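You operate a simulated robot arm through the tools that you are given. There is no shell and no other tool. Be economical: measure what you need, move in short steps, check, and stop when the job is done.

You run a simulated two-armed robot. Do the job below in one go: nothing can be reset, and whatever is moved stays where it is left.

JOB
Wet the blue foam block at the tap and wash the blue squeegee's rubber.
Fine: tap shut, foam block back where it lay, squeegee on the drying shelf. Set down upright: blue foam block. What is to be rubbed or washed off counts as gone when no trace of it is left.

It is judged by the outcome, as a careful person would: the job done as asked, and still so three seconds after it is handed in. It fails if anything else is knocked over, pushed out of place, dropped, spilled or broken.

ROBOT AND FRAMES
Two 7-joint arms with two-finger grippers on one trunk, on a base that drives. Base frame: it is fixed to the floor where the robot stands at the start and does not move with it; the origin is under the middle of the robot, x ahead of it, y to its left, z up; the surface under the hand at the start is at about z = 90. Lengths are in cm, angles in degrees, forces in N, time in s.
The left shoulder is at the start at [5.7, 21.6, 119.5], the right one opposite. With the tool pointing down near the work surface each hand reaches from about 28 to 80 cm from the robot's upright axis, wherever it stands, measured 20 degrees to its own side. Places, roughly: blue tap knob [40, -60, 100]; drying shelf [80, -30, 120]; grey blotting pad (9x6x6 cm) [70, -10, 90]; yellow scrub pad (9x6x6 cm) [70, -20, 90]. Payload 3.18 kg a hand.
The tool frame of a hand sits at the grasp point between the pads (the TCP): z along the fingers, y along the line on which they close. The tips reach 3 cm beyond it. Largest opening 14.4 cm; the body of the gripper starts 10.3 cm behind the TCP.
Orientation is told as [roll, pitch, yaw] about the base's x, y, z axes, in that order, counted from this pose: with the fingers straight down and closing along the base's y, the tool's x points along the base's -x, its y along +y and its z along -z.

CONTROLS
- The arms move only by the tool send_rows. It takes "left_plan", "right_plan" or both (then of equal length, played together; a hand with none holds still); each is a list of rows, each a list of 7 numbers: the shift along the tool's x, y, z in units of 50 mm (1.0 is 50 mm), then the turn, a rotation vector about the tool's x, y, z in units of 5 degrees (1.0 is 5 degrees), then the closure, from 0 (fully open) to 1 (shut). In form: [[tx, ty, tz, rx, ry, rz, gripper], ...]. A call has 1 to 8 rows; each row shifts and turns the commanded pose from where the row before left it, along the tool's axes as they then stand. A call with a number of a shift or a turn outside -1 to 1 is refused whole. A row lasts 0.2 s, in which the tool goes at most 5 cm and 8.6 degrees; a call with a longer step from one row to the next is refused whole, and so is a gripper value outside its range. Where a pose cannot be reached the arm comes as near as it can. A force on the tool above 40 N (or 10 N above the force at the start of the call, whichever is more), or a blocked arm, ends the call early, and 0.2 s more pass. Each finger halts on what it meets, pressing with about 42 N; the grip force reading is that of the motor and also rises with nothing between the fingers. The clock runs only during rows and for 0.2 s after the last one: add rows that do not move to give the fingers time. The reply holds the time, the measured pose of the TCP, the force on the tool along the base axes, the opening and the grip force, in the units named above and with some noise, with the torque about the TCP (base axes, N m) and any sound that the robot's microphone picked up.
- Cameras (640 x 400 px; columns grow to the right, rows downward): "scene" is now at [13.39, -3.49, 138.94]; the picture's right is [-0.40, -0.91, 0.00], its down [-0.48, 0.21, -0.85] and it looks along [0.78, -0.34, -0.53] (base axes); focal length 246 px, centre (320, 200). "left" rides on the left gripper at [7.6, -1.6, -14.3] in its tool frame; the picture's right is [0.21, 0.98, 0.00], its down [-0.84, 0.18, -0.51] and it looks along [-0.50, 0.11, 0.86] (tool axes); focal length 218 px, centre (320, 200). "right" rides on the right gripper at [7.6, 1.6, -14.3] in its tool frame; the picture's right is [-0.21, 0.98, 0.00], its down [-0.84, -0.18, -0.51] and it looks along [-0.50, -0.11, 0.86] (tool axes); focal length 218 px, centre (320, 200). There is no depth. A picture from a camera that has moved, and an enlarged one, comes with that camera's place and axes in the base frame and with its lens.
- get_image(camera): a new picture of that camera. The clock stands still meanwhile.
- raise_lower(by): slides the trunk up (or, below 0, down) by that many cm; the arms and the scene camera ride with it, the base frame stays. It gives what a move gives, with no picture.
- steer(legs): drives the robot by 1 to 6 legs, each [ahead, left, turn to the left] in cm, cm and degrees, along the robot's own axes; the way and the turn of a leg run together, so that a leg with both is an arc; at most 150 cm and 180 degrees a leg. The arms and the cameras ride along, it lands a little off, and it stops where it bumps. It gives what a move gives.
- aim_head(pan, tilt): turns the head with the scene camera to pan (to the left, within 80 degrees either way) and tilt (down, from -29 to 69), counted from straight ahead of the robot. It gives what a move gives.
- zoom(camera, box): a new picture of the part [left, top, right, bottom] of that camera's present view, enlarged. The clock stands still meanwhile.
- close_job(): hands the job in; it is judged then, once.

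Go step by step. Nothing tells you exact positions but the pictures and the camera data: compare them with the known pose of the tool, close in by small moves and look again before you grip or let go. The budget is 120 turns and 108 pictures, counting those below and the enlarged ones. Unless the task says otherwise, let go and move clear before handing in, and close with one line.

The tools are called after "Request:" as a command line: name --argument value ..., lists and objects as JSON in quotes. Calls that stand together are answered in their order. send_rows: Moves the arms, as the interface text tells. Its arguments: {"type":"object","properties":{"left_plan":{"type":"array","items":{"type":"array","items":{"type":"number"}}},"right_plan":{"type":"array","items":{"type":"array","items":{"type":"number"}}}},"required":[]} The other tools are called the same way: raise_lower (by) slides the trunk up or down; steer (legs) drives the base; aim_head (pan, tilt) turns the head that bears the scene camera; get_image (camera) takes a picture; zoom (camera, box) takes an enlarged picture of a part of a camera's view; close_job () hands the job in.

At the start:

```text
t: 0.0
left_position: [41.8, -2.84, 114.97]
left_tcp_rot: [0.0, 0.0, 0.1]
left_force: [0.5, 0.6, 0.3]
left_moment: [0.01, 0.01, 0.0]
left_grip_width: 14.41
left_gripper_force: 0.1
right_position: [47.71, -49.34, 100.05]
right_tcp_rot: [0.0, 0.2, 0.1]
right_force: [-0.4, -0.4, 0.4]
right_moment: [-0.03, 0.02, 0.0]
right_grip_width: 14.42
right_gripper_force: 0.0
trunk travel left (down, up): [-27.5, 9.4]
robot x, y, heading: [-0.13, -0.1, -0.2]
head pan, tilt: [-23.8, 32.0]
```

scene: 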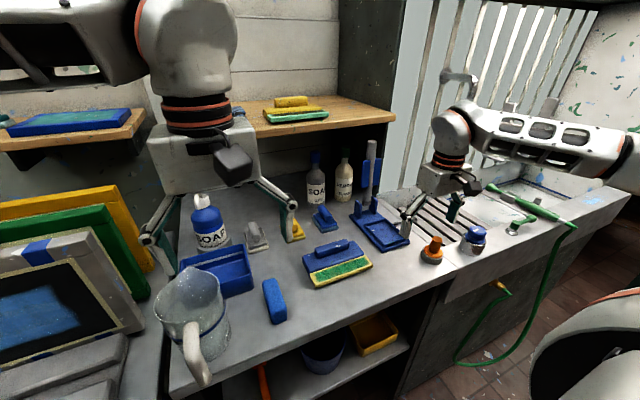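
right: 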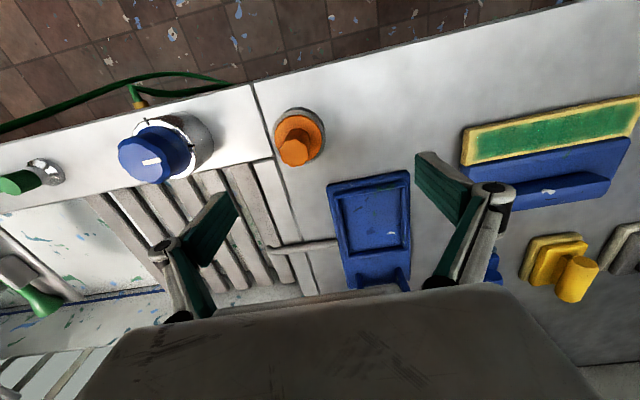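
left: 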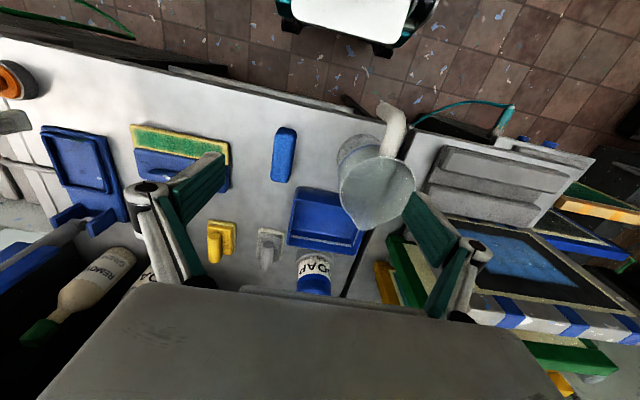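

I see a bench with a blue item in front, a blue/green/yellow squeegee-like thing, taps on the right. I zoom in to identify things.

Request:
zoom --camera "scene" --box '[140, 180, 400, 342]'

Request:
zoom --camera "scene" --box '[340, 120, 600, 282]'

Request:
zoom --camera "scene" --box '[220, 80, 420, 205]'

```text
2.46 times, centred on (270, 261) of scene
camera zoom: at [13.39, -3.49, 138.94], right [-0.4, -0.91, 0.0], down [-0.48, 0.21, -0.85], along [0.78, -0.34, -0.53], focal length 604 px, centre (443, 50)
```

zoom: 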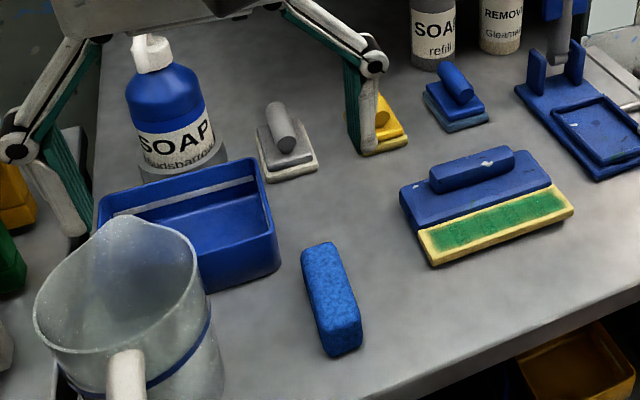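

```text
2.46 times, centred on (470, 201) of scene
camera zoom: at [13.39, -3.49, 138.94], right [-0.4, -0.91, 0.0], down [-0.48, 0.21, -0.85], along [0.78, -0.34, -0.53], focal length 604 px, centre (-49, 198)
```

zoom: 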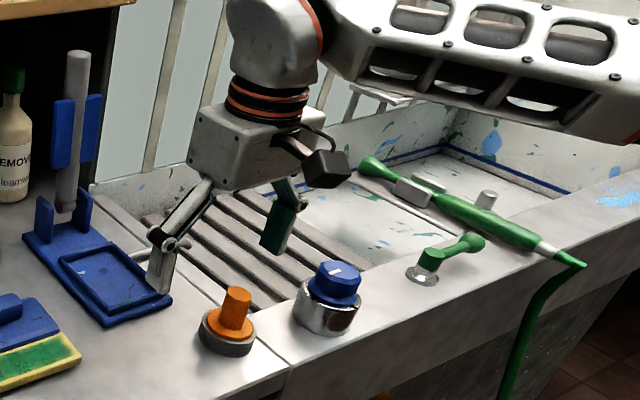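

```text
3.20 times, centred on (320, 142) of scene
camera zoom: at [13.39, -3.49, 138.94], right [-0.4, -0.91, 0.0], down [-0.48, 0.21, -0.85], along [0.78, -0.34, -0.53], focal length 786 px, centre (320, 384)
```

zoom: 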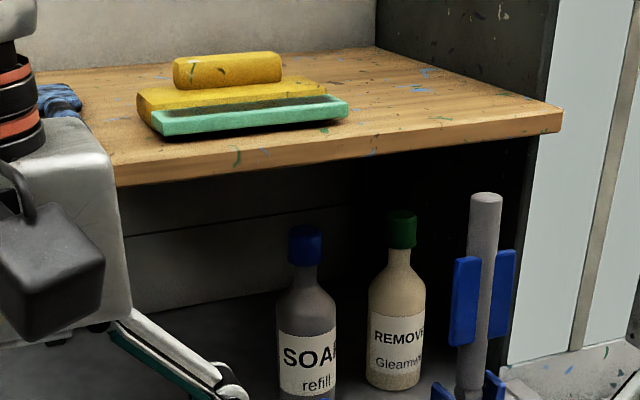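

The foam block is near [47, -8], and the blue squeegee (with green stain on its pale rubber) near [53, -25]. I look at the sink and the spout next.

Request:
aim_head --pan -50 --tilt 25

Request:
get_image --camera "scene"

Request:
zoom --camera "right" --box '[440, 70, 640, 210]'

Request:
zoom --camera "left" --box '[0, 80, 320, 280]'

```text
t: 0.9
left_position: [41.88, -2.98, 114.99]
left_tcp_rot: [-0.1, 0.1, 0.2]
left_force: [0.6, -0.1, 0.8]
left_moment: [0.0, 0.0, -0.01]
left_grip_width: 14.38
left_gripper_force: 0.0
right_position: [47.74, -49.27, 99.93]
right_tcp_rot: [0.0, 0.0, 0.1]
right_force: [-0.4, -0.4, 0.0]
right_moment: [-0.02, -0.02, 0.01]
right_grip_width: 14.4
right_gripper_force: 0.2
trunk travel left (down, up): [-27.5, 9.4]
robot x, y, heading: [0.01, -0.17, 0.2]
head pan, tilt: [-50.0, 25.0]
```

```text
101 pictures are left
camera scene: at [11.13, -6.92, 140.05], right [-0.77, -0.64, 0.0], down [-0.27, 0.32, -0.91], along [0.58, -0.69, -0.42], focal length 246 px, centre (320, 200)
```

scene: 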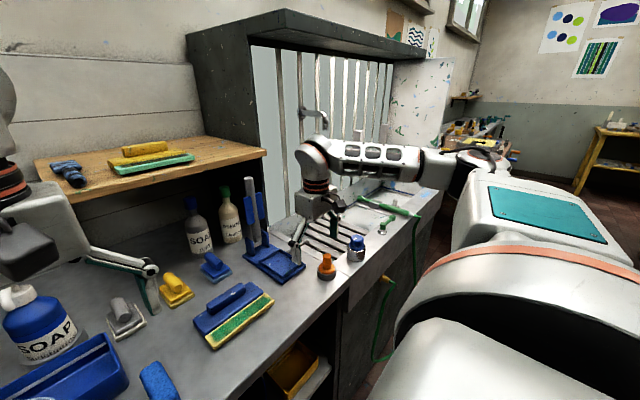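

```text
2.86 times, centred on (540, 140) of right
camera zoom: at [40.03, -47.65, 114.24], right [0.21, 0.98, 0.0], down [0.84, -0.18, 0.51], along [0.5, -0.1, -0.86], focal length 624 px, centre (-309, 371)
```

zoom: 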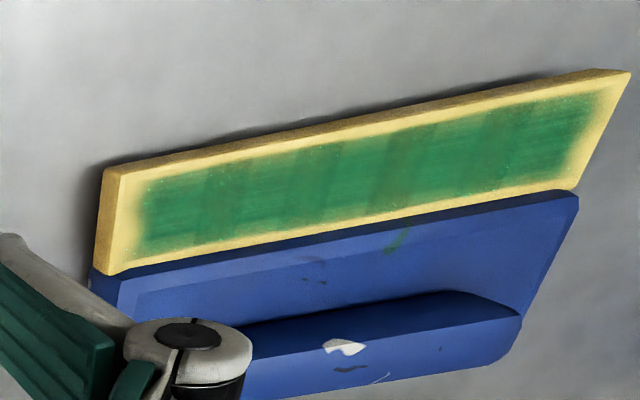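

```text
2.00 times, centred on (160, 180) of left
camera zoom: at [34.14, -4.53, 129.23], right [-0.21, 0.98, 0.0], down [0.84, 0.18, 0.51], along [0.5, 0.11, -0.86], focal length 436 px, centre (640, 240)
```

zoom: 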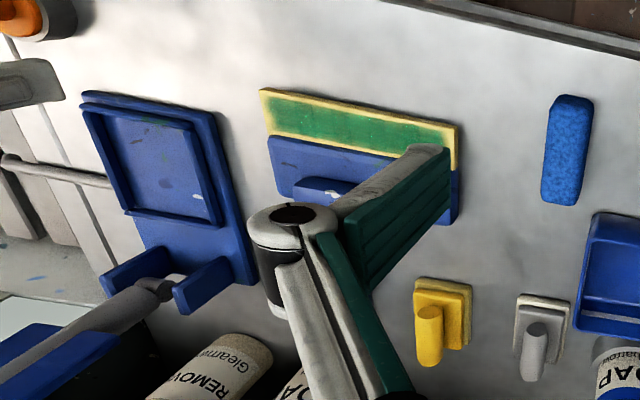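

The stain is on the top face of the rubber. I move the right hand up and to the left to get a free view of the spout and knob.

Request:
send_rows --right_plan '[[0, 0, -1, 0, 0, 0, 0], [0, 0, -1, 0, 0, 0, 0], [0, 0, -1, 0, 0, 0, 0], [0, 0.5, -1, 0, 0, 0, 0], [0.5, 0.7, 0, 0, 0, 0, 0], [0.5, 0.7, 0, 0, 0, 0, 0], [0.5, 0.7, 0, 0, 0, 0, 0], [0.5, 0.4, 0, 0, 0, 0, 0]]'

Request:
aim_head --pan -50 --tilt 20

Request:
get_image --camera "scene"

Request:
get_image --camera "right"

```text
refused: row 4 steps farther than a row can; nothing moved
```

```text
t: 1.6
left_position: [41.86, -2.79, 115.04]
left_tcp_rot: [-0.1, 0.0, 0.2]
left_force: [0.6, -0.7, 0.0]
left_moment: [-0.01, 0.03, 0.03]
left_grip_width: 14.43
left_gripper_force: 0.1
right_position: [47.65, -49.29, 100.0]
right_tcp_rot: [0.0, 0.1, 0.1]
right_force: [0.7, 0.4, 0.0]
right_moment: [0.0, 0.0, -0.01]
right_grip_width: 14.42
right_gripper_force: 0.0
trunk travel left (down, up): [-27.5, 9.4]
robot x, y, heading: [-0.1, 0.14, 0.0]
head pan, tilt: [-50.0, 20.0]
```

```text
98 pictures are left
camera scene: at [11.19, -7.01, 140.85], right [-0.77, -0.64, 0.0], down [-0.22, 0.26, -0.94], along [0.6, -0.72, -0.34], focal length 246 px, centre (320, 200)
```

scene: 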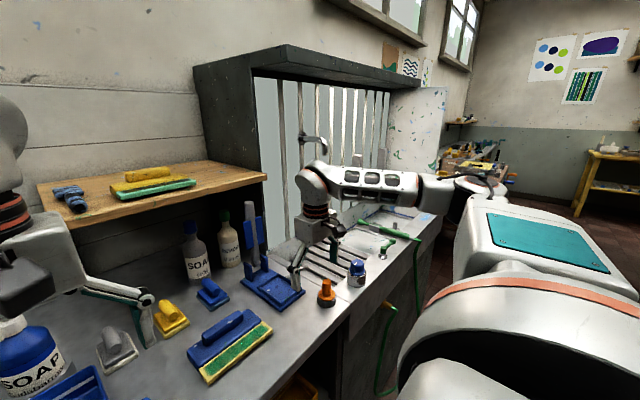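

```text
97 pictures are left
camera right: at [40.03, -47.65, 114.23], right [0.21, 0.98, 0.0], down [0.84, -0.18, 0.51], along [0.5, -0.1, -0.86], focal length 218 px, centre (320, 200)
```

right: 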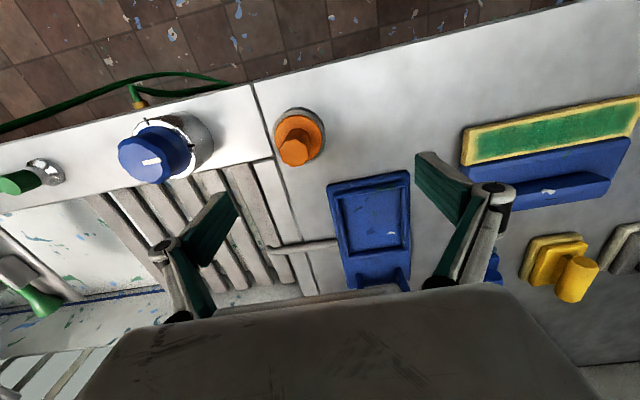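

Request:
send_rows --right_plan '[[0, 0, -1, 0, 0, 0, 0], [0, 0, -1, 0, 0, 0, 0], [0, 0, -1, 0, 0, 0, 0], [0.5, 0.7, 0, 0, 0, 0, 0], [0.5, 0.7, 0, 0, 0, 0, 0], [0.5, 0.7, 0, 0, 0, 0, 0], [0.5, 0.7, 0, 0, 0, 0, 0], [0.5, 0, 0, 0, 0, 0, 0]]'

Request:
aim_head --pan -50 --tilt 25

Request:
get_image --camera "scene"

Request:
get_image --camera "right"

```text
t: 3.4
left_position: [41.77, -2.82, 115.04]
left_tcp_rot: [0.0, 0.0, 0.2]
left_force: [0.6, 0.3, -0.4]
left_moment: [-0.02, 0.06, 0.03]
left_grip_width: 14.41
left_gripper_force: 0.0
right_position: [35.58, -37.51, 117.23]
right_tcp_rot: [0.0, 0.3, 0.1]
right_force: [-0.7, 0.3, 0.2]
right_moment: [0.0, -0.05, 0.01]
right_grip_width: 14.42
right_gripper_force: 0.1
right hand out of reach, approached as far as the arm can: row 7
trunk travel left (down, up): [-27.5, 9.4]
robot x, y, heading: [-0.11, -0.1, 0.0]
head pan, tilt: [-50.0, 20.0]
```

```text
t: 4.0
left_position: [41.75, -2.89, 115.07]
left_tcp_rot: [-0.1, 0.0, 0.1]
left_force: [0.5, 0.4, 0.5]
left_moment: [0.03, 0.03, 0.02]
left_grip_width: 14.41
left_gripper_force: 0.1
right_position: [35.64, -37.5, 117.1]
right_tcp_rot: [0.0, 0.2, 0.1]
right_force: [-0.5, 0.1, -0.7]
right_moment: [0.0, 0.01, -0.03]
right_grip_width: 14.4
right_gripper_force: 0.1
trunk travel left (down, up): [-27.5, 9.4]
robot x, y, heading: [-0.34, -0.32, -0.0]
head pan, tilt: [-50.0, 25.0]
```

```text
96 pictures are left
camera scene: at [11.13, -6.93, 140.05], right [-0.77, -0.64, 0.0], down [-0.27, 0.32, -0.91], along [0.58, -0.69, -0.42], focal length 246 px, centre (320, 200)
```

scene: 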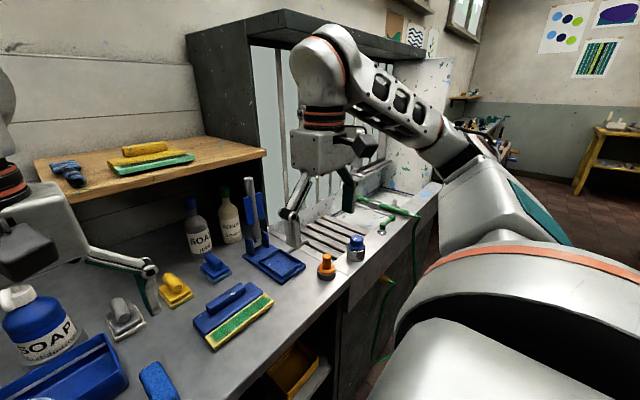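

```text
95 pictures are left
camera right: at [27.94, -35.86, 131.48], right [0.21, 0.98, 0.0], down [0.84, -0.18, 0.51], along [0.49, -0.11, -0.86], focal length 218 px, centre (320, 200)
```

right: 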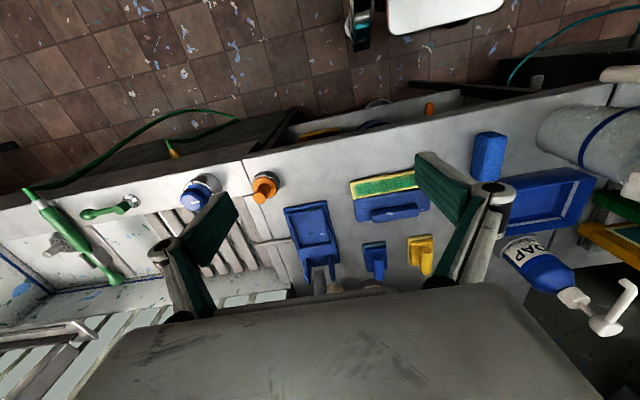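

The arm still hides the spout, so I move the right hand to the far right.

Request:
send_rows --right_plan '[[0, -1, 0, 0, 0, 0, 0], [0, -1, 0, 0, 0, 0, 0], [0, -1, 0, 0, 0, 0, 0], [0, -1, 0, 0, 0, 0, 0], [0, -1, 0, 0, 0, 0, 0], [0, -1, 0, 0, 0, 0, 0], [0, -1, 0, 0, 0, 0, 0], [0, 0, 0, 0, 0, 0, 0]]'

Request:
get_image --camera "scene"

Request:
get_image --camera "right"

```text
t: 5.8
left_position: [41.91, -2.83, 115.03]
left_tcp_rot: [-0.1, 0.0, 0.2]
left_force: [-0.1, 0.7, 0.7]
left_moment: [0.02, 0.0, 0.0]
left_grip_width: 14.42
left_gripper_force: 0.1
right_position: [35.64, -72.4, 117.35]
right_tcp_rot: [0.0, 0.2, 0.1]
right_force: [-0.1, 0.0, 0.1]
right_moment: [-0.01, -0.02, 0.01]
right_grip_width: 14.42
right_gripper_force: 0.0
trunk travel left (down, up): [-27.5, 9.4]
robot x, y, heading: [0.26, 0.18, 0.2]
head pan, tilt: [-50.0, 25.0]
```

```text
94 pictures are left
camera scene: at [11.15, -6.91, 140.05], right [-0.77, -0.64, 0.0], down [-0.27, 0.32, -0.91], along [0.58, -0.69, -0.42], focal length 246 px, centre (320, 200)
```

scene: 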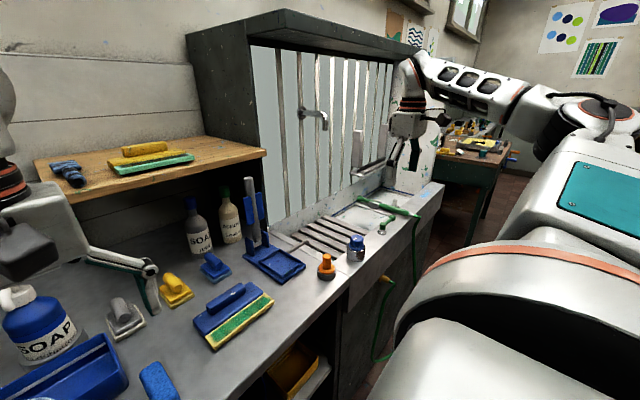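

```text
93 pictures are left
camera right: at [27.86, -70.78, 131.5], right [0.21, 0.98, 0.0], down [0.84, -0.18, 0.51], along [0.5, -0.11, -0.86], focal length 218 px, centre (320, 200)
```

right: 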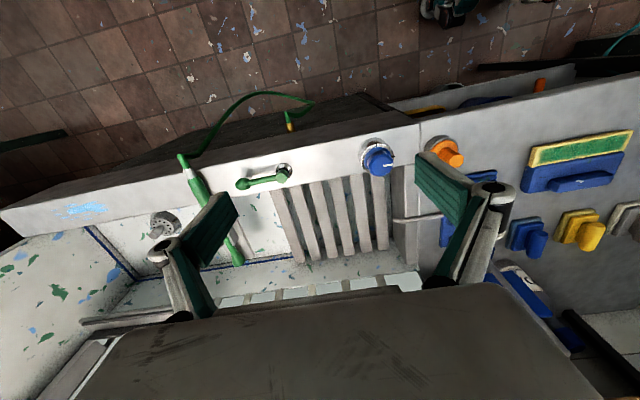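

Request:
zoom --camera "scene" --box '[250, 80, 450, 205]'

Request:
zoom --camera "scene" --box '[250, 185, 410, 285]'

Request:
zoom --camera "right" --box '[140, 120, 460, 320]'

```text
3.20 times, centred on (350, 142) of scene
camera zoom: at [11.15, -6.91, 140.05], right [-0.77, -0.64, 0.0], down [-0.27, 0.32, -0.91], along [0.58, -0.69, -0.42], focal length 786 px, centre (224, 384)
```

zoom: 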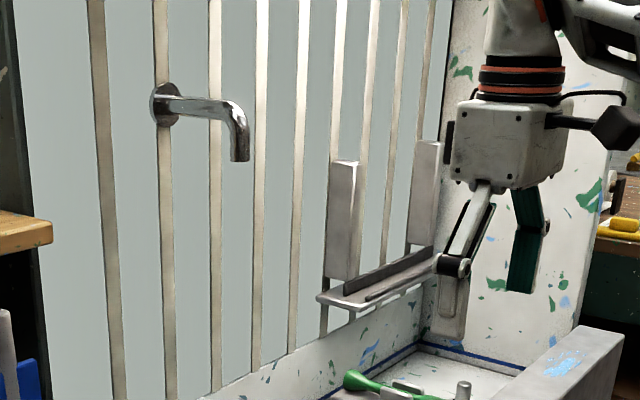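

```text
4.00 times, centred on (330, 235) of scene
camera zoom: at [11.15, -6.91, 140.05], right [-0.77, -0.64, 0.0], down [-0.27, 0.32, -0.91], along [0.58, -0.69, -0.42], focal length 982 px, centre (280, 60)
```

zoom: 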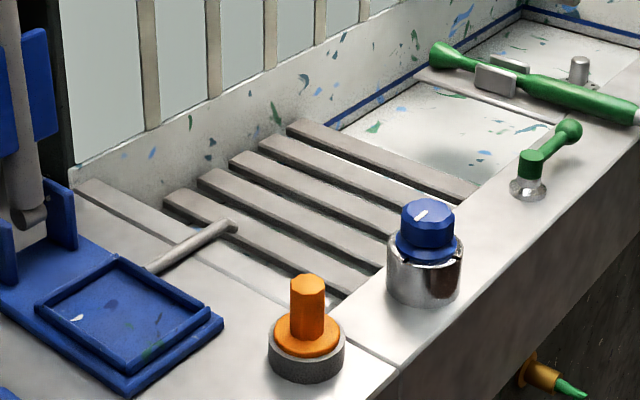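

```text
2.00 times, centred on (300, 220) of right
camera zoom: at [27.86, -70.78, 131.5], right [0.21, 0.98, 0.0], down [0.84, -0.18, 0.51], along [0.5, -0.11, -0.86], focal length 436 px, centre (360, 160)
```

zoom: 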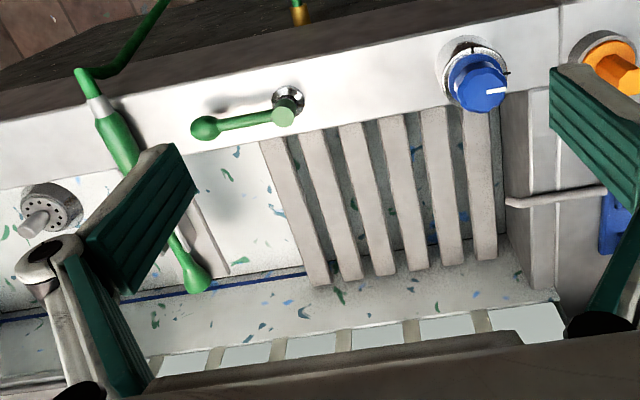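

The spout is on the back wall above the slatted grid; the blue knob is near [43, -63, 96]. First I bring the left hand over the foam block.

Request:
send_rows --left_plan '[[-0.6, -0.6, 0, 0, 0, 0, 0.2], [-0.6, -0.45, 0, 0, 0, 0, 0.3], [0, 0, 0.8, 0, 0, 0, 0.4], [0, 0, 0.8, 0, 0, 0, 0.4], [0, 0, 0, 0, 0, 0, 0.4]]'

Request:
get_image --camera "left"

Request:
aim_head --pan -15 --tilt 45

Request:
get_image --camera "scene"

```text
t: 7.0
left_position: [47.75, -8.0, 107.03]
left_tcp_rot: [-0.1, 0.0, 0.1]
left_force: [-0.2, -0.1, 0.0]
left_moment: [-0.04, -0.01, 0.01]
left_grip_width: 8.66
left_gripper_force: 0.1
right_position: [35.34, -72.3, 117.4]
right_tcp_rot: [0.0, 0.1, 0.1]
right_force: [-0.8, 0.4, 0.3]
right_moment: [-0.01, -0.01, -0.02]
right_grip_width: 14.4
right_gripper_force: 0.1
trunk travel left (down, up): [-27.5, 9.4]
robot x, y, heading: [0.18, 0.17, 0.1]
head pan, tilt: [-50.0, 25.0]
```

```text
89 pictures are left
camera left: at [40.09, -9.73, 121.34], right [-0.21, 0.98, 0.0], down [0.84, 0.18, 0.51], along [0.5, 0.1, -0.86], focal length 218 px, centre (320, 200)
```

left: 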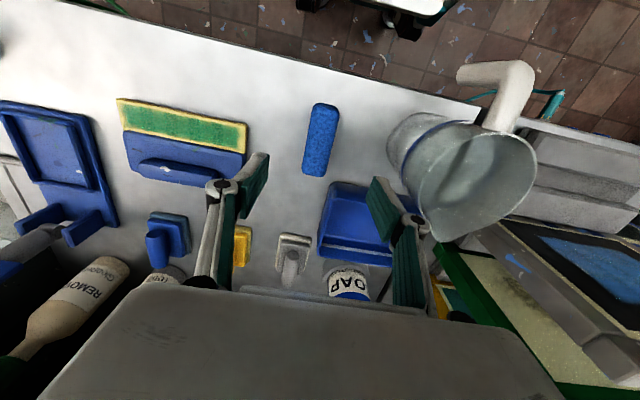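

```text
t: 8.0
left_position: [47.8, -8.08, 107.14]
left_tcp_rot: [-0.1, -0.1, 0.0]
left_force: [-0.6, 0.6, 0.3]
left_moment: [0.03, 0.01, 0.02]
left_grip_width: 8.63
left_gripper_force: 0.0
right_position: [35.51, -72.47, 117.26]
right_tcp_rot: [0.0, 0.2, 0.1]
right_force: [-0.4, -0.8, 0.8]
right_moment: [-0.01, 0.0, 0.0]
right_grip_width: 14.4
right_gripper_force: 0.0
trunk travel left (down, up): [-27.5, 9.4]
robot x, y, heading: [0.16, 0.26, 0.2]
head pan, tilt: [-15.0, 45.0]
```

```text
88 pictures are left
camera scene: at [13.05, -1.98, 136.99], right [-0.26, -0.97, 0.0], down [-0.68, 0.18, -0.71], along [0.68, -0.18, -0.71], focal length 246 px, centre (320, 200)
```

scene: 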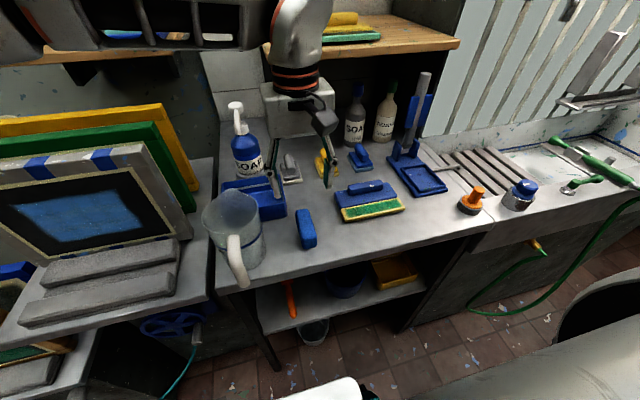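

Block centre about [48, -8.4]; the jug's rim is close on the left, so I go down in two steps and check.

Request:
send_rows --left_plan '[[-0.08, -0.1, 0.7, 0, 0, 0, 0.45], [0, 0, 0.7, 0, 0, 0, 0.5], [0, 0, 0, 0, 0, 0, 0.5]]'

Request:
get_image --camera "left"

Request:
zoom --camera "scene" --box '[190, 80, 430, 280]'

```text
t: 8.8
left_position: [48.2, -8.58, 99.81]
left_tcp_rot: [-0.1, 0.0, 0.1]
left_force: [0.4, 0.3, -0.1]
left_moment: [-0.01, 0.01, -0.04]
left_grip_width: 7.17
left_gripper_force: 0.0
right_position: [35.54, -72.45, 117.26]
right_tcp_rot: [0.1, 0.1, 0.1]
right_force: [-0.4, -0.6, -0.4]
right_moment: [0.02, 0.01, 0.0]
right_grip_width: 14.42
right_gripper_force: 0.1
trunk travel left (down, up): [-27.5, 9.4]
robot x, y, heading: [-0.04, 0.07, 0.1]
head pan, tilt: [-15.0, 45.0]
```

```text
87 pictures are left
camera left: at [40.54, -10.25, 114.07], right [-0.21, 0.98, 0.0], down [0.84, 0.18, 0.51], along [0.5, 0.11, -0.86], focal length 218 px, centre (320, 200)
```

left: 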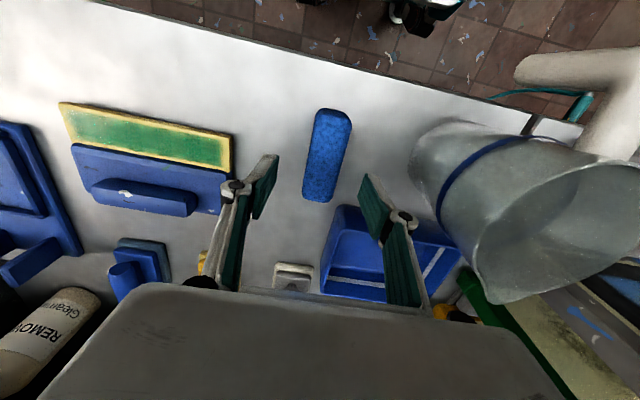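

```text
2.00 times, centred on (310, 180) of scene
camera zoom: at [13.04, -1.98, 137.0], right [-0.26, -0.97, 0.0], down [-0.68, 0.18, -0.71], along [0.68, -0.18, -0.71], focal length 491 px, centre (340, 240)
```

zoom: 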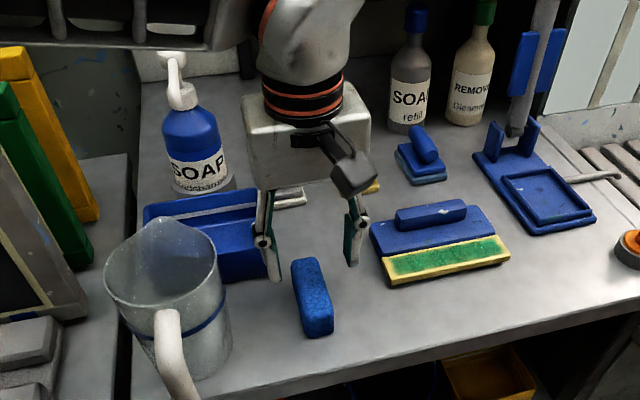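

The fingers straddle the block. I go down to tips about 1.5 cm above the bench and close.

Request:
send_rows --left_plan '[[0.04, 0.06, 0.55, 0, 0, 0, 0.5], [0, 0, 0.5, 0, 0, 0, 0.5], [0, 0, 0, 0, 0, 0, 0.5]]'

Request:
get_image --camera "left"

Request:
zoom --camera "scene" --box '[230, 160, 390, 280]'

```text
t: 9.6
left_position: [47.97, -8.37, 94.61]
left_tcp_rot: [-0.1, 0.1, 0.1]
left_force: [-0.3, 0.9, -0.3]
left_moment: [0.0, -0.03, -0.01]
left_grip_width: 7.21
left_gripper_force: 0.1
right_position: [35.46, -72.35, 117.2]
right_tcp_rot: [0.0, 0.1, 0.1]
right_force: [0.2, 0.5, 0.3]
right_moment: [-0.01, 0.01, 0.0]
right_grip_width: 14.41
right_gripper_force: 0.0
trunk travel left (down, up): [-27.5, 9.4]
robot x, y, heading: [-0.05, 0.16, 0.1]
head pan, tilt: [-15.0, 45.0]
```

```text
85 pictures are left
camera left: at [40.28, -10.01, 108.84], right [-0.21, 0.98, 0.0], down [0.84, 0.18, 0.51], along [0.5, 0.11, -0.86], focal length 218 px, centre (320, 200)
```

left: 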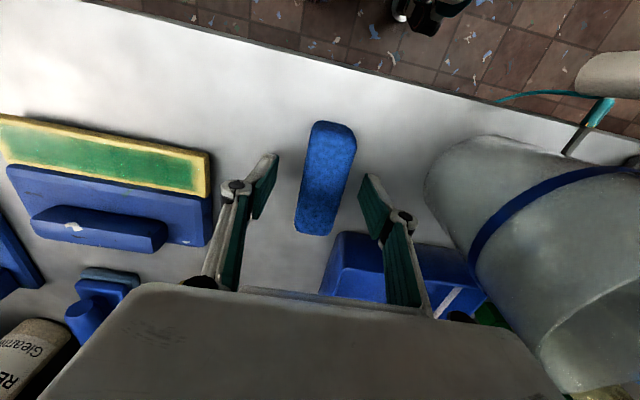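

```text
3.33 times, centred on (310, 220) of scene
camera zoom: at [13.04, -1.96, 137.0], right [-0.26, -0.97, 0.0], down [-0.68, 0.18, -0.71], along [0.68, -0.18, -0.71], focal length 818 px, centre (353, 133)
```

zoom: 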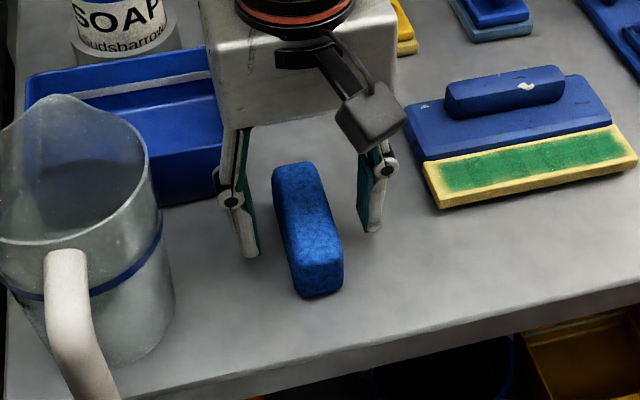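

Request:
send_rows --left_plan '[[0, 0, 0, 0, 0, 0, 0.65], [0, 0, 0, 0, 0, 0, 0.8], [0, 0, 0, 0, 0, 0, 0.85], [0, 0, 0, 0, 0, 0, 0.85]]'

Request:
get_image --camera "left"

```text
t: 10.6
left_position: [47.94, -8.31, 94.7]
left_tcp_rot: [-0.1, 0.0, 0.2]
left_force: [-0.8, 0.2, 0.1]
left_moment: [0.02, 0.02, 0.0]
left_grip_width: 3.26
left_gripper_force: 41.9
right_position: [35.44, -72.36, 117.25]
right_tcp_rot: [0.0, 0.1, 0.1]
right_force: [0.8, -0.6, 0.0]
right_moment: [-0.01, 0.01, -0.01]
right_grip_width: 14.42
right_gripper_force: 0.0
trunk travel left (down, up): [-27.5, 9.4]
robot x, y, heading: [0.2, 0.09, 0.0]
head pan, tilt: [-15.0, 45.0]
```

```text
83 pictures are left
camera left: at [40.3, -10.01, 108.87], right [-0.21, 0.98, 0.0], down [0.84, 0.18, 0.51], along [0.5, 0.11, -0.86], focal length 218 px, centre (320, 200)
```

left: 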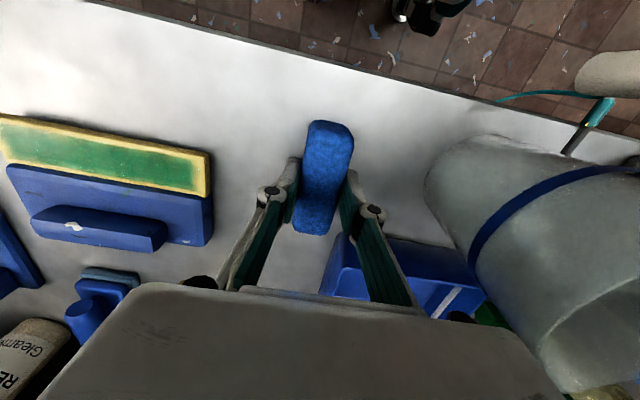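

Foam gripped. I lift it clear and check the floor path along the bench to the right before driving.

Request:
send_rows --left_plan '[[0, 0, -0.9, 0, 0, 0, 0.85], [0, 0, -0.9, 0, 0, 0, 0.85], [0, 0, -0.9, 0, 0, 0, 0.85], [0, 0, -0.9, 0, 0, 0, 0.85], [0, 0, -0.8, 0, 0, 0, 0.85]]'

Request:
aim_head --pan -60 --tilt 50

Request:
get_image --camera "scene"

```text
t: 11.8
left_position: [48.0, -8.32, 116.77]
left_tcp_rot: [-0.2, 0.0, 0.1]
left_force: [-0.6, -0.2, -0.6]
left_moment: [-0.02, 0.0, 0.02]
left_grip_width: 3.27
left_gripper_force: 41.8
right_position: [35.4, -72.41, 117.29]
right_tcp_rot: [0.1, 0.0, 0.0]
right_force: [-0.8, -0.7, -0.1]
right_moment: [-0.02, -0.04, 0.02]
right_grip_width: 14.38
right_gripper_force: 0.0
trunk travel left (down, up): [-27.5, 9.4]
robot x, y, heading: [-0.13, -0.23, -0.2]
head pan, tilt: [-15.0, 45.0]
```

```text
t: 12.9
left_position: [48.14, -8.31, 116.68]
left_tcp_rot: [-0.1, 0.0, 0.1]
left_force: [-0.7, -0.6, -1.6]
left_moment: [-0.01, -0.01, -0.03]
left_grip_width: 3.31
left_gripper_force: 41.6
right_position: [35.52, -72.52, 117.15]
right_tcp_rot: [0.0, 0.1, 0.2]
right_force: [-0.1, -0.8, -0.5]
right_moment: [0.01, 0.01, -0.01]
right_grip_width: 14.42
right_gripper_force: 0.1
trunk travel left (down, up): [-27.5, 9.4]
robot x, y, heading: [-0.14, 0.07, -0.2]
head pan, tilt: [-60.0, 50.0]
```

```text
82 pictures are left
camera scene: at [9.06, -6.54, 136.3], right [-0.87, -0.5, 0.0], down [-0.38, 0.66, -0.64], along [0.32, -0.56, -0.77], focal length 246 px, centre (320, 200)
```

scene: 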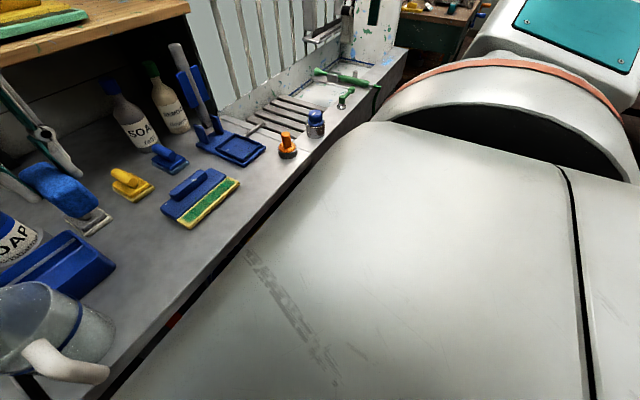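

The path seems clear apart from a hose near the bench front; I tuck the right hand in, back off a few cm, then drive right.

Request:
send_rows --right_plan '[[0, 1, 0, 0, 0, 0, 0], [0, 1, 0, 0, 0, 0, 0], [0, 1, 0, 0, 0, 0, 0], [0, 1, 0, 0, 0, 0, 0], [0, 1, 0, 0, 0, 0, 0], [0, 1, 0, 0, 0, 0, 0]]'

Request:
steer --legs '[[-5, 0, 0], [0, -40, 0]]'

Request:
aim_head --pan -20 --tilt 25

Request:
get_image --camera "scene"

```text
t: 14.3
left_position: [48.11, -7.74, 116.97]
left_tcp_rot: [-0.4, 0.1, 0.1]
left_force: [0.0, 1.7, 0.6]
left_moment: [-0.19, 0.0, 0.02]
left_grip_width: 3.26
left_gripper_force: 42.2
right_position: [35.41, -41.84, 117.15]
right_tcp_rot: [-0.3, 0.0, 0.0]
right_force: [-0.4, 1.6, -0.4]
right_moment: [-0.2, -0.06, 0.02]
right_grip_width: 14.41
right_gripper_force: 0.1
trunk travel left (down, up): [-27.5, 9.4]
robot x, y, heading: [0.09, 0.11, -0.1]
head pan, tilt: [-60.0, 50.0]
```

```text
t: 18.9
left_position: [42.94, -47.56, 116.77]
left_tcp_rot: [-0.1, -0.1, 0.0]
left_force: [-0.7, -1.2, -0.9]
left_moment: [-0.01, -0.02, -0.01]
left_grip_width: 3.28
left_gripper_force: 41.7
right_position: [30.33, -81.48, 116.87]
right_tcp_rot: [0.0, 0.1, -0.2]
right_force: [0.0, 0.1, 0.7]
right_moment: [0.01, -0.01, 0.03]
right_grip_width: 14.39
right_gripper_force: 0.1
trunk travel left (down, up): [-27.5, 9.4]
robot x, y, heading: [-5.32, -39.35, -0.5]
head pan, tilt: [-60.0, 50.0]
```

```text
t: 19.9
left_position: [42.97, -47.6, 116.74]
left_tcp_rot: [-0.1, 0.0, 0.0]
left_force: [-1.0, -1.0, -0.5]
left_moment: [0.02, -0.01, -0.01]
left_grip_width: 3.27
left_gripper_force: 42.0
right_position: [30.21, -81.48, 116.86]
right_tcp_rot: [0.1, 0.1, 0.0]
right_force: [0.2, -0.3, -0.6]
right_moment: [-0.01, 0.02, 0.01]
right_grip_width: 14.41
right_gripper_force: 0.1
trunk travel left (down, up): [-27.5, 9.4]
robot x, y, heading: [-5.22, -39.18, 0.1]
head pan, tilt: [-20.0, 25.0]
```

```text
81 pictures are left
camera scene: at [8.71, -42.16, 140.04], right [-0.34, -0.94, 0.0], down [-0.4, 0.15, -0.91], along [0.85, -0.31, -0.42], focal length 246 px, centre (320, 200)
```

scene: 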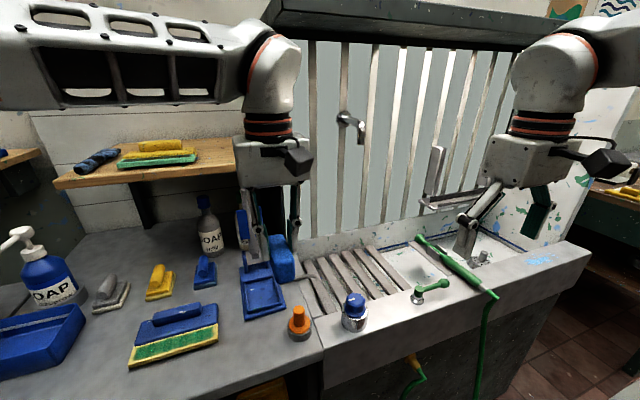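

Spout outlet computed at about [65, -73.7, 126.7]; knob at [43, -62.7], top z ≈ 97. I drive further right so both are well within reach.

Request:
steer --legs '[[0, -28, 0]]'

Request:
aim_head --pan 5 --tilt 40

Request:
get_image --camera "scene"

Request:
get_image --camera "right"

```text
t: 22.9
left_position: [42.87, -75.14, 116.82]
left_tcp_rot: [0.0, 0.0, -0.2]
left_force: [-0.3, -0.1, -0.2]
left_moment: [-0.01, -0.03, 0.02]
left_grip_width: 3.26
left_gripper_force: 42.3
right_position: [29.95, -108.92, 116.85]
right_tcp_rot: [0.0, 0.2, -0.3]
right_force: [0.1, -0.2, 0.6]
right_moment: [0.03, -0.02, 0.01]
right_grip_width: 14.41
right_gripper_force: 0.1
trunk travel left (down, up): [-27.5, 9.4]
robot x, y, heading: [-5.28, -66.52, -0.2]
head pan, tilt: [-20.0, 25.0]
```

```text
t: 23.8
left_position: [42.76, -74.99, 116.73]
left_tcp_rot: [0.0, 0.0, -0.1]
left_force: [-0.7, 0.5, -1.1]
left_moment: [-0.01, -0.01, -0.01]
left_grip_width: 3.27
left_gripper_force: 42.5
right_position: [30.09, -108.9, 116.87]
right_tcp_rot: [0.0, 0.1, -0.3]
right_force: [0.1, 0.2, -0.4]
right_moment: [-0.01, 0.01, -0.02]
right_grip_width: 14.38
right_gripper_force: 0.1
trunk travel left (down, up): [-27.5, 9.4]
robot x, y, heading: [-5.17, -66.35, -0.4]
head pan, tilt: [5.0, 40.0]
```

```text
80 pictures are left
camera scene: at [8.43, -65.6, 137.72], right [0.08, -1.0, 0.0], down [-0.64, -0.05, -0.77], along [0.76, 0.06, -0.64], focal length 246 px, centre (320, 200)
```

scene: 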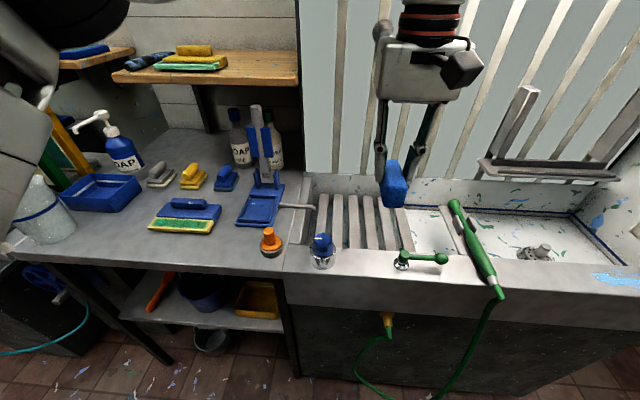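

```text
79 pictures are left
camera right: at [22.35, -107.31, 131.11], right [0.21, 0.98, 0.0], down [0.84, -0.18, 0.51], along [0.49, -0.11, -0.86], focal length 218 px, centre (320, 200)
```

right: 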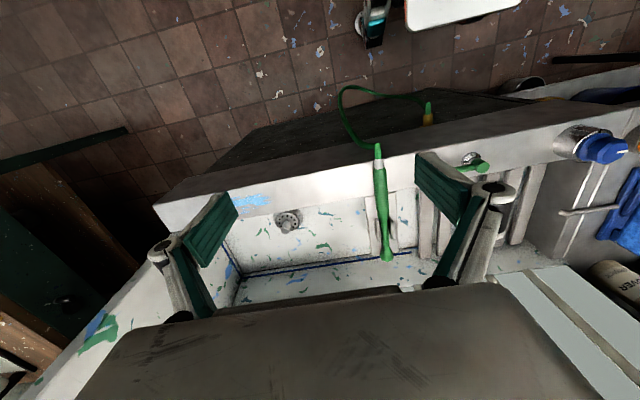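

Both targets are in reach from here. Left hand moves aside to the left, right hand goes above the knob.

Request:
send_rows --left_plan '[[0, 0.95, 0, 0, 0, 0, 0.85], [0, 0.95, 0, 0, 0, 0, 0.85], [0, 0.95, 0, 0, 0, 0, 0.85], [0, 0.95, 0, 0, 0, 0, 0.85], [0, 0.95, 0, 0, 0, 0, 0.85], [0, 0.95, 0, 0, 0, 0, 0.85], [0, 0.95, 0, 0, 0, 0, 0.85], [0, 0, 0, 0, 0, 0, 0.85]]' --right_plan '[[-0.3, 0.9, 0, 0, 0, 0, 0], [-0.3, 0.9, 0, 0, 0, 0, 0], [-0.3, 0.9, 0, 0, 0, 0, 0], [-0.3, 0.9, 0, 0, 0, 0, 0], [-0.3, 0.9, 0, 0, 0, 0, 0], [-0.3, 0.9, 0, 0, 0, 0, 0], [-0.3, 0.9, 0, 0, 0, 0, 0], [-0.3, 0.9, 0, 0, 0, 0, 0]]'

Request:
send_rows --right_plan '[[-0.1, 0.9, 0, 0, 0, 0, 0.1], [0, 0, 0.5, 0, 0, 0, 0.2], [0, 0, 0, 0, 0, 0, 0.3]]'

Request:
get_image --camera "right"

Request:
get_image --camera "scene"

```text
t: 25.6
left_position: [43.51, -41.82, 116.42]
left_tcp_rot: [0.0, 0.3, -0.2]
left_force: [1.8, -0.1, -0.1]
left_moment: [0.05, 0.13, 0.0]
left_grip_width: 3.27
left_gripper_force: 42.2
right_position: [42.79, -97.85, 125.2]
right_tcp_rot: [-2.7, 2.8, 3.8]
right_force: [1.0, -0.9, 0.3]
right_moment: [0.04, 0.12, -0.01]
right_grip_width: 14.39
right_gripper_force: 0.1
right hand out of reach, approached as far as the arm can: row 1, 2, 3, 4, 5, 6, 7, 8
trunk travel left (down, up): [-27.5, 9.4]
robot x, y, heading: [-5.61, -66.1, -0.3]
head pan, tilt: [5.0, 40.0]
```

```text
t: 26.4
left_position: [43.09, -41.58, 116.66]
left_tcp_rot: [0.0, -0.2, -0.2]
left_force: [-0.7, 0.2, -0.3]
left_moment: [-0.06, -0.04, 0.01]
left_grip_width: 3.27
left_gripper_force: 41.7
right_position: [43.22, -91.56, 123.54]
right_tcp_rot: [-0.1, -0.1, -0.4]
right_force: [-0.4, 0.5, 0.8]
right_moment: [-0.04, -0.03, 0.04]
right_grip_width: 10.07
right_gripper_force: 0.0
right hand out of reach, approached as far as the arm can: row 1
trunk travel left (down, up): [-27.5, 9.4]
robot x, y, heading: [-5.37, -65.96, -0.1]
head pan, tilt: [5.0, 40.0]
```

```text
78 pictures are left
camera right: at [35.56, -89.91, 137.86], right [0.21, 0.98, 0.0], down [0.84, -0.19, 0.51], along [0.5, -0.11, -0.86], focal length 218 px, centre (320, 200)
```

right: 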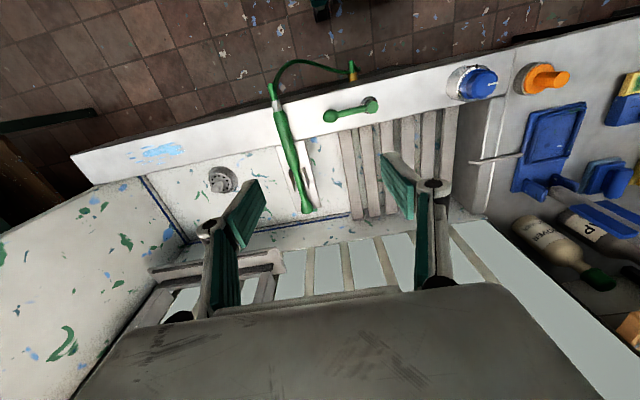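

```text
77 pictures are left
camera scene: at [8.26, -65.49, 137.75], right [0.08, -1.0, 0.0], down [-0.64, -0.05, -0.77], along [0.76, 0.06, -0.64], focal length 246 px, centre (320, 200)
```

scene: 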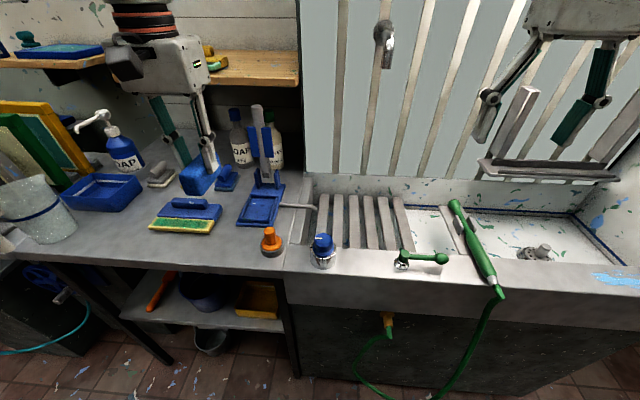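

Request:
send_rows --right_plan '[[0, 0.3, 0.9, 0, 0, 0, 0.3], [0, 0.3, 0.9, 0, 0, 0, 0.3], [0, 0.3, 0.9, 0, 0, 0, 0.3], [0, 0.95, 0, 0, 0, 0, 0.3], [0, 0.95, 0, 0, 0, 0, 0.3], [0, 0.95, 0, 0, 0, 0, 0.3], [0, 0.95, 0, 0, 0, 0, 0.3], [0, 0.95, 0, 0, 0, 0, 0.3]]'

Request:
get_image --camera "right"

Request:
get_image --camera "scene"

```text
t: 28.2
left_position: [43.18, -41.8, 116.7]
left_tcp_rot: [-0.1, -0.1, -0.2]
left_force: [0.0, 0.2, 0.1]
left_moment: [-0.02, 0.02, -0.01]
left_grip_width: 3.29
left_gripper_force: 42.2
right_position: [44.04, -87.33, 124.1]
right_tcp_rot: [0.1, 0.1, -0.3]
right_force: [0.1, -0.3, -0.3]
right_moment: [0.01, 0.02, 0.01]
right_grip_width: 10.08
right_gripper_force: 0.1
right hand out of reach, approached as far as the arm can: row 1, 2, 3, 4, 5, 6, 7, 8
trunk travel left (down, up): [-27.5, 9.4]
robot x, y, heading: [-5.27, -66.09, -0.7]
head pan, tilt: [5.0, 40.0]
```

```text
76 pictures are left
camera right: at [36.28, -85.75, 138.17], right [0.21, 0.98, 0.0], down [0.84, -0.18, 0.51], along [0.5, -0.11, -0.86], focal length 218 px, centre (320, 200)
```

right: 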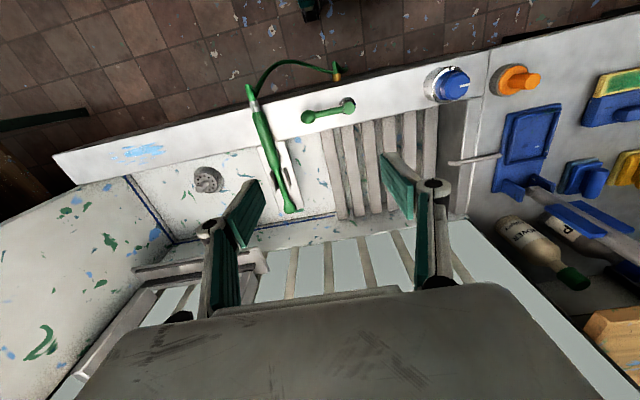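

```text
75 pictures are left
camera scene: at [8.44, -65.56, 137.71], right [0.08, -1.0, 0.0], down [-0.64, -0.05, -0.77], along [0.76, 0.06, -0.64], focal length 246 px, centre (320, 200)
```

scene: 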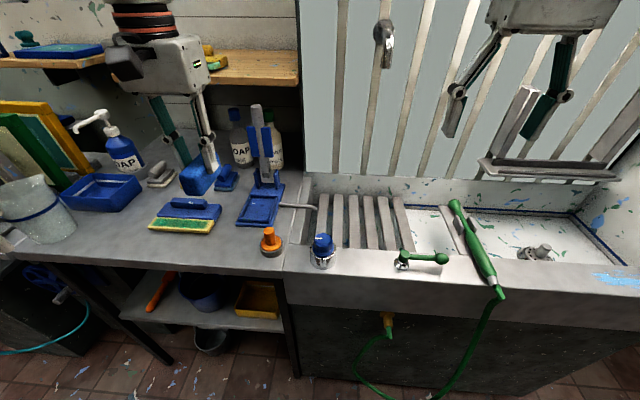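

The right arm got stuck at an inner limit; I test moving it straight down to see where its command stands.

Request:
send_rows --right_plan '[[-0.5, -0.5, 0, 0, 0, 0, 0.3], [0, 0, 0.8, 0, 0, 0, 0.3], [0, 0, 0.8, 0, 0, 0, 0.3]]'

```text
t: 29.0
left_position: [43.17, -41.79, 116.76]
left_tcp_rot: [-0.2, -0.1, -0.3]
left_force: [0.4, 0.5, 0.0]
left_moment: [0.06, 0.01, -0.01]
left_grip_width: 3.29
left_gripper_force: 42.1
right_position: [48.45, -92.34, 120.45]
right_tcp_rot: [-0.1, 0.2, -0.2]
right_force: [0.0, -0.4, -0.1]
right_moment: [0.09, 0.03, 0.01]
right_grip_width: 10.09
right_gripper_force: 0.1
right hand out of reach, approached as far as the arm can: row 2, 3
trunk travel left (down, up): [-27.5, 9.4]
robot x, y, heading: [-5.5, -66.56, -0.4]
head pan, tilt: [5.0, 40.0]
```

Request:
send_rows --right_plan '[[0, -0.9, 0, 0, 0, 0, 0.3], [0, -0.9, 0, 0, 0, 0, 0.3], [0, -0.9, 0, 0, 0, 0, 0.3], [0.5, -0.8, 0, 0, 0, 0, 0.3], [0.5, 0, 0.8, 0, 0, 0, 0.3], [0, 0, 0.8, 0, 0, 0, 0.3], [0, 0, 0.8, 0, 0, 0, 0.3], [0, 0, 0.8, 0, 0, 0, 0.3]]'

Request:
send_rows --right_plan '[[0, 0.95, 0, 0, 0, 0, 0.3], [0, 0.95, 0, 0, 0, 0, 0.3], [0, 0.95, 0, 0, 0, 0, 0.3], [0, 0.95, 0, 0, 0, 0, 0.3], [0, 0, 0, 0, 0, 0, 0.3]]'

```text
t: 30.8
left_position: [43.07, -41.83, 116.73]
left_tcp_rot: [-0.2, 0.0, -0.2]
left_force: [-0.7, 0.1, 0.5]
left_moment: [0.0, -0.02, -0.03]
left_grip_width: 3.26
left_gripper_force: 42.5
right_position: [43.24, -111.72, 105.89]
right_tcp_rot: [0.1, 0.1, -0.2]
right_force: [-0.5, -0.7, -0.2]
right_moment: [0.01, -0.04, 0.03]
right_grip_width: 10.06
right_gripper_force: 0.0
right hand out of reach, approached as far as the arm can: row 7, 8
trunk travel left (down, up): [-27.5, 9.4]
robot x, y, heading: [-5.5, -66.36, -0.2]
head pan, tilt: [5.0, 40.0]
```

```text
t: 32.0
left_position: [43.18, -41.75, 116.67]
left_tcp_rot: [-0.1, -0.1, -0.2]
left_force: [-0.8, 0.2, -0.1]
left_moment: [0.01, -0.02, 0.03]
left_grip_width: 3.28
left_gripper_force: 41.8
right_position: [47.38, -101.92, 114.89]
right_tcp_rot: [0.0, 0.3, -0.3]
right_force: [-0.1, 0.0, 0.1]
right_moment: [0.01, -0.02, -0.02]
right_grip_width: 10.1
right_gripper_force: 0.2
right hand out of reach, approached as far as the arm can: row 1, 2, 3, 4
trunk travel left (down, up): [-27.5, 9.4]
robot x, y, heading: [-5.2, -67.0, -0.4]
head pan, tilt: [5.0, 40.0]
```

The arm seems stuck in a bad elbow posture. I stretch it out to the right and then come back low to free it.

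Request:
send_rows --right_plan '[[0, -0.95, 0, 0, 0, 0, 0.3], [0, -0.95, 0, 0, 0, 0, 0.3], [0, -0.95, 0, 0, 0, 0, 0.3], [0, -0.95, 0, 0, 0, 0, 0.3], [0, -0.95, 0, 0, 0, 0, 0.3], [0, 0, 0, 0, 0, 0, 0.3]]'

Request:
send_rows --right_plan '[[0, 0, 0.8, 0, 0, 0, 0.3], [0, 0, 0.8, 0, 0, 0, 0.3], [0, 0, 0.8, 0, 0, 0, 0.3], [0, 0, 0, 0, 0, 0, 0.3]]'

Request:
get_image --camera "right"

```text
t: 33.4
left_position: [43.23, -41.72, 116.71]
left_tcp_rot: [0.0, 0.1, -0.2]
left_force: [0.4, 0.4, -0.1]
left_moment: [-0.03, 0.02, -0.02]
left_grip_width: 3.26
left_gripper_force: 42.6
right_position: [47.31, -125.4, 114.61]
right_tcp_rot: [-0.1, 0.0, -0.2]
right_force: [0.7, -0.3, 0.1]
right_moment: [-0.01, 0.0, -0.01]
right_grip_width: 10.08
right_gripper_force: 0.1
trunk travel left (down, up): [-27.5, 9.4]
robot x, y, heading: [-5.26, -66.41, -0.2]
head pan, tilt: [5.0, 40.0]
```

```text
t: 34.4
left_position: [43.22, -41.71, 116.61]
left_tcp_rot: [-0.2, 0.0, -0.2]
left_force: [-0.6, -0.2, 0.7]
left_moment: [0.02, -0.03, 0.02]
left_grip_width: 3.28
left_gripper_force: 42.2
right_position: [46.9, -125.26, 102.74]
right_tcp_rot: [-0.1, 0.1, -0.3]
right_force: [0.2, 0.8, 0.3]
right_moment: [-0.02, -0.02, 0.01]
right_grip_width: 10.11
right_gripper_force: 0.1
trunk travel left (down, up): [-27.5, 9.4]
robot x, y, heading: [-5.52, -66.48, -0.5]
head pan, tilt: [5.0, 40.0]
```

```text
74 pictures are left
camera right: at [39.32, -123.63, 116.84], right [0.21, 0.98, 0.0], down [0.84, -0.18, 0.51], along [0.49, -0.11, -0.86], focal length 218 px, centre (320, 200)
```

right: 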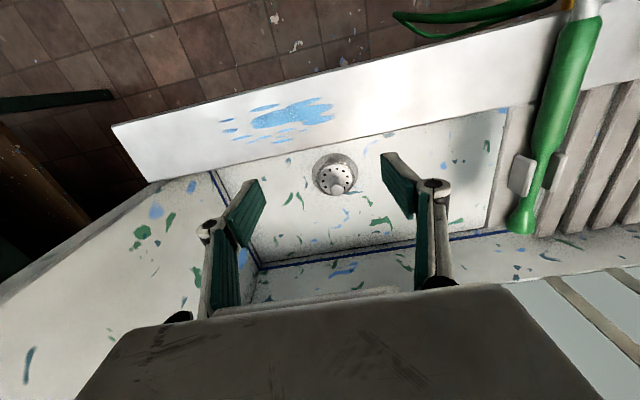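

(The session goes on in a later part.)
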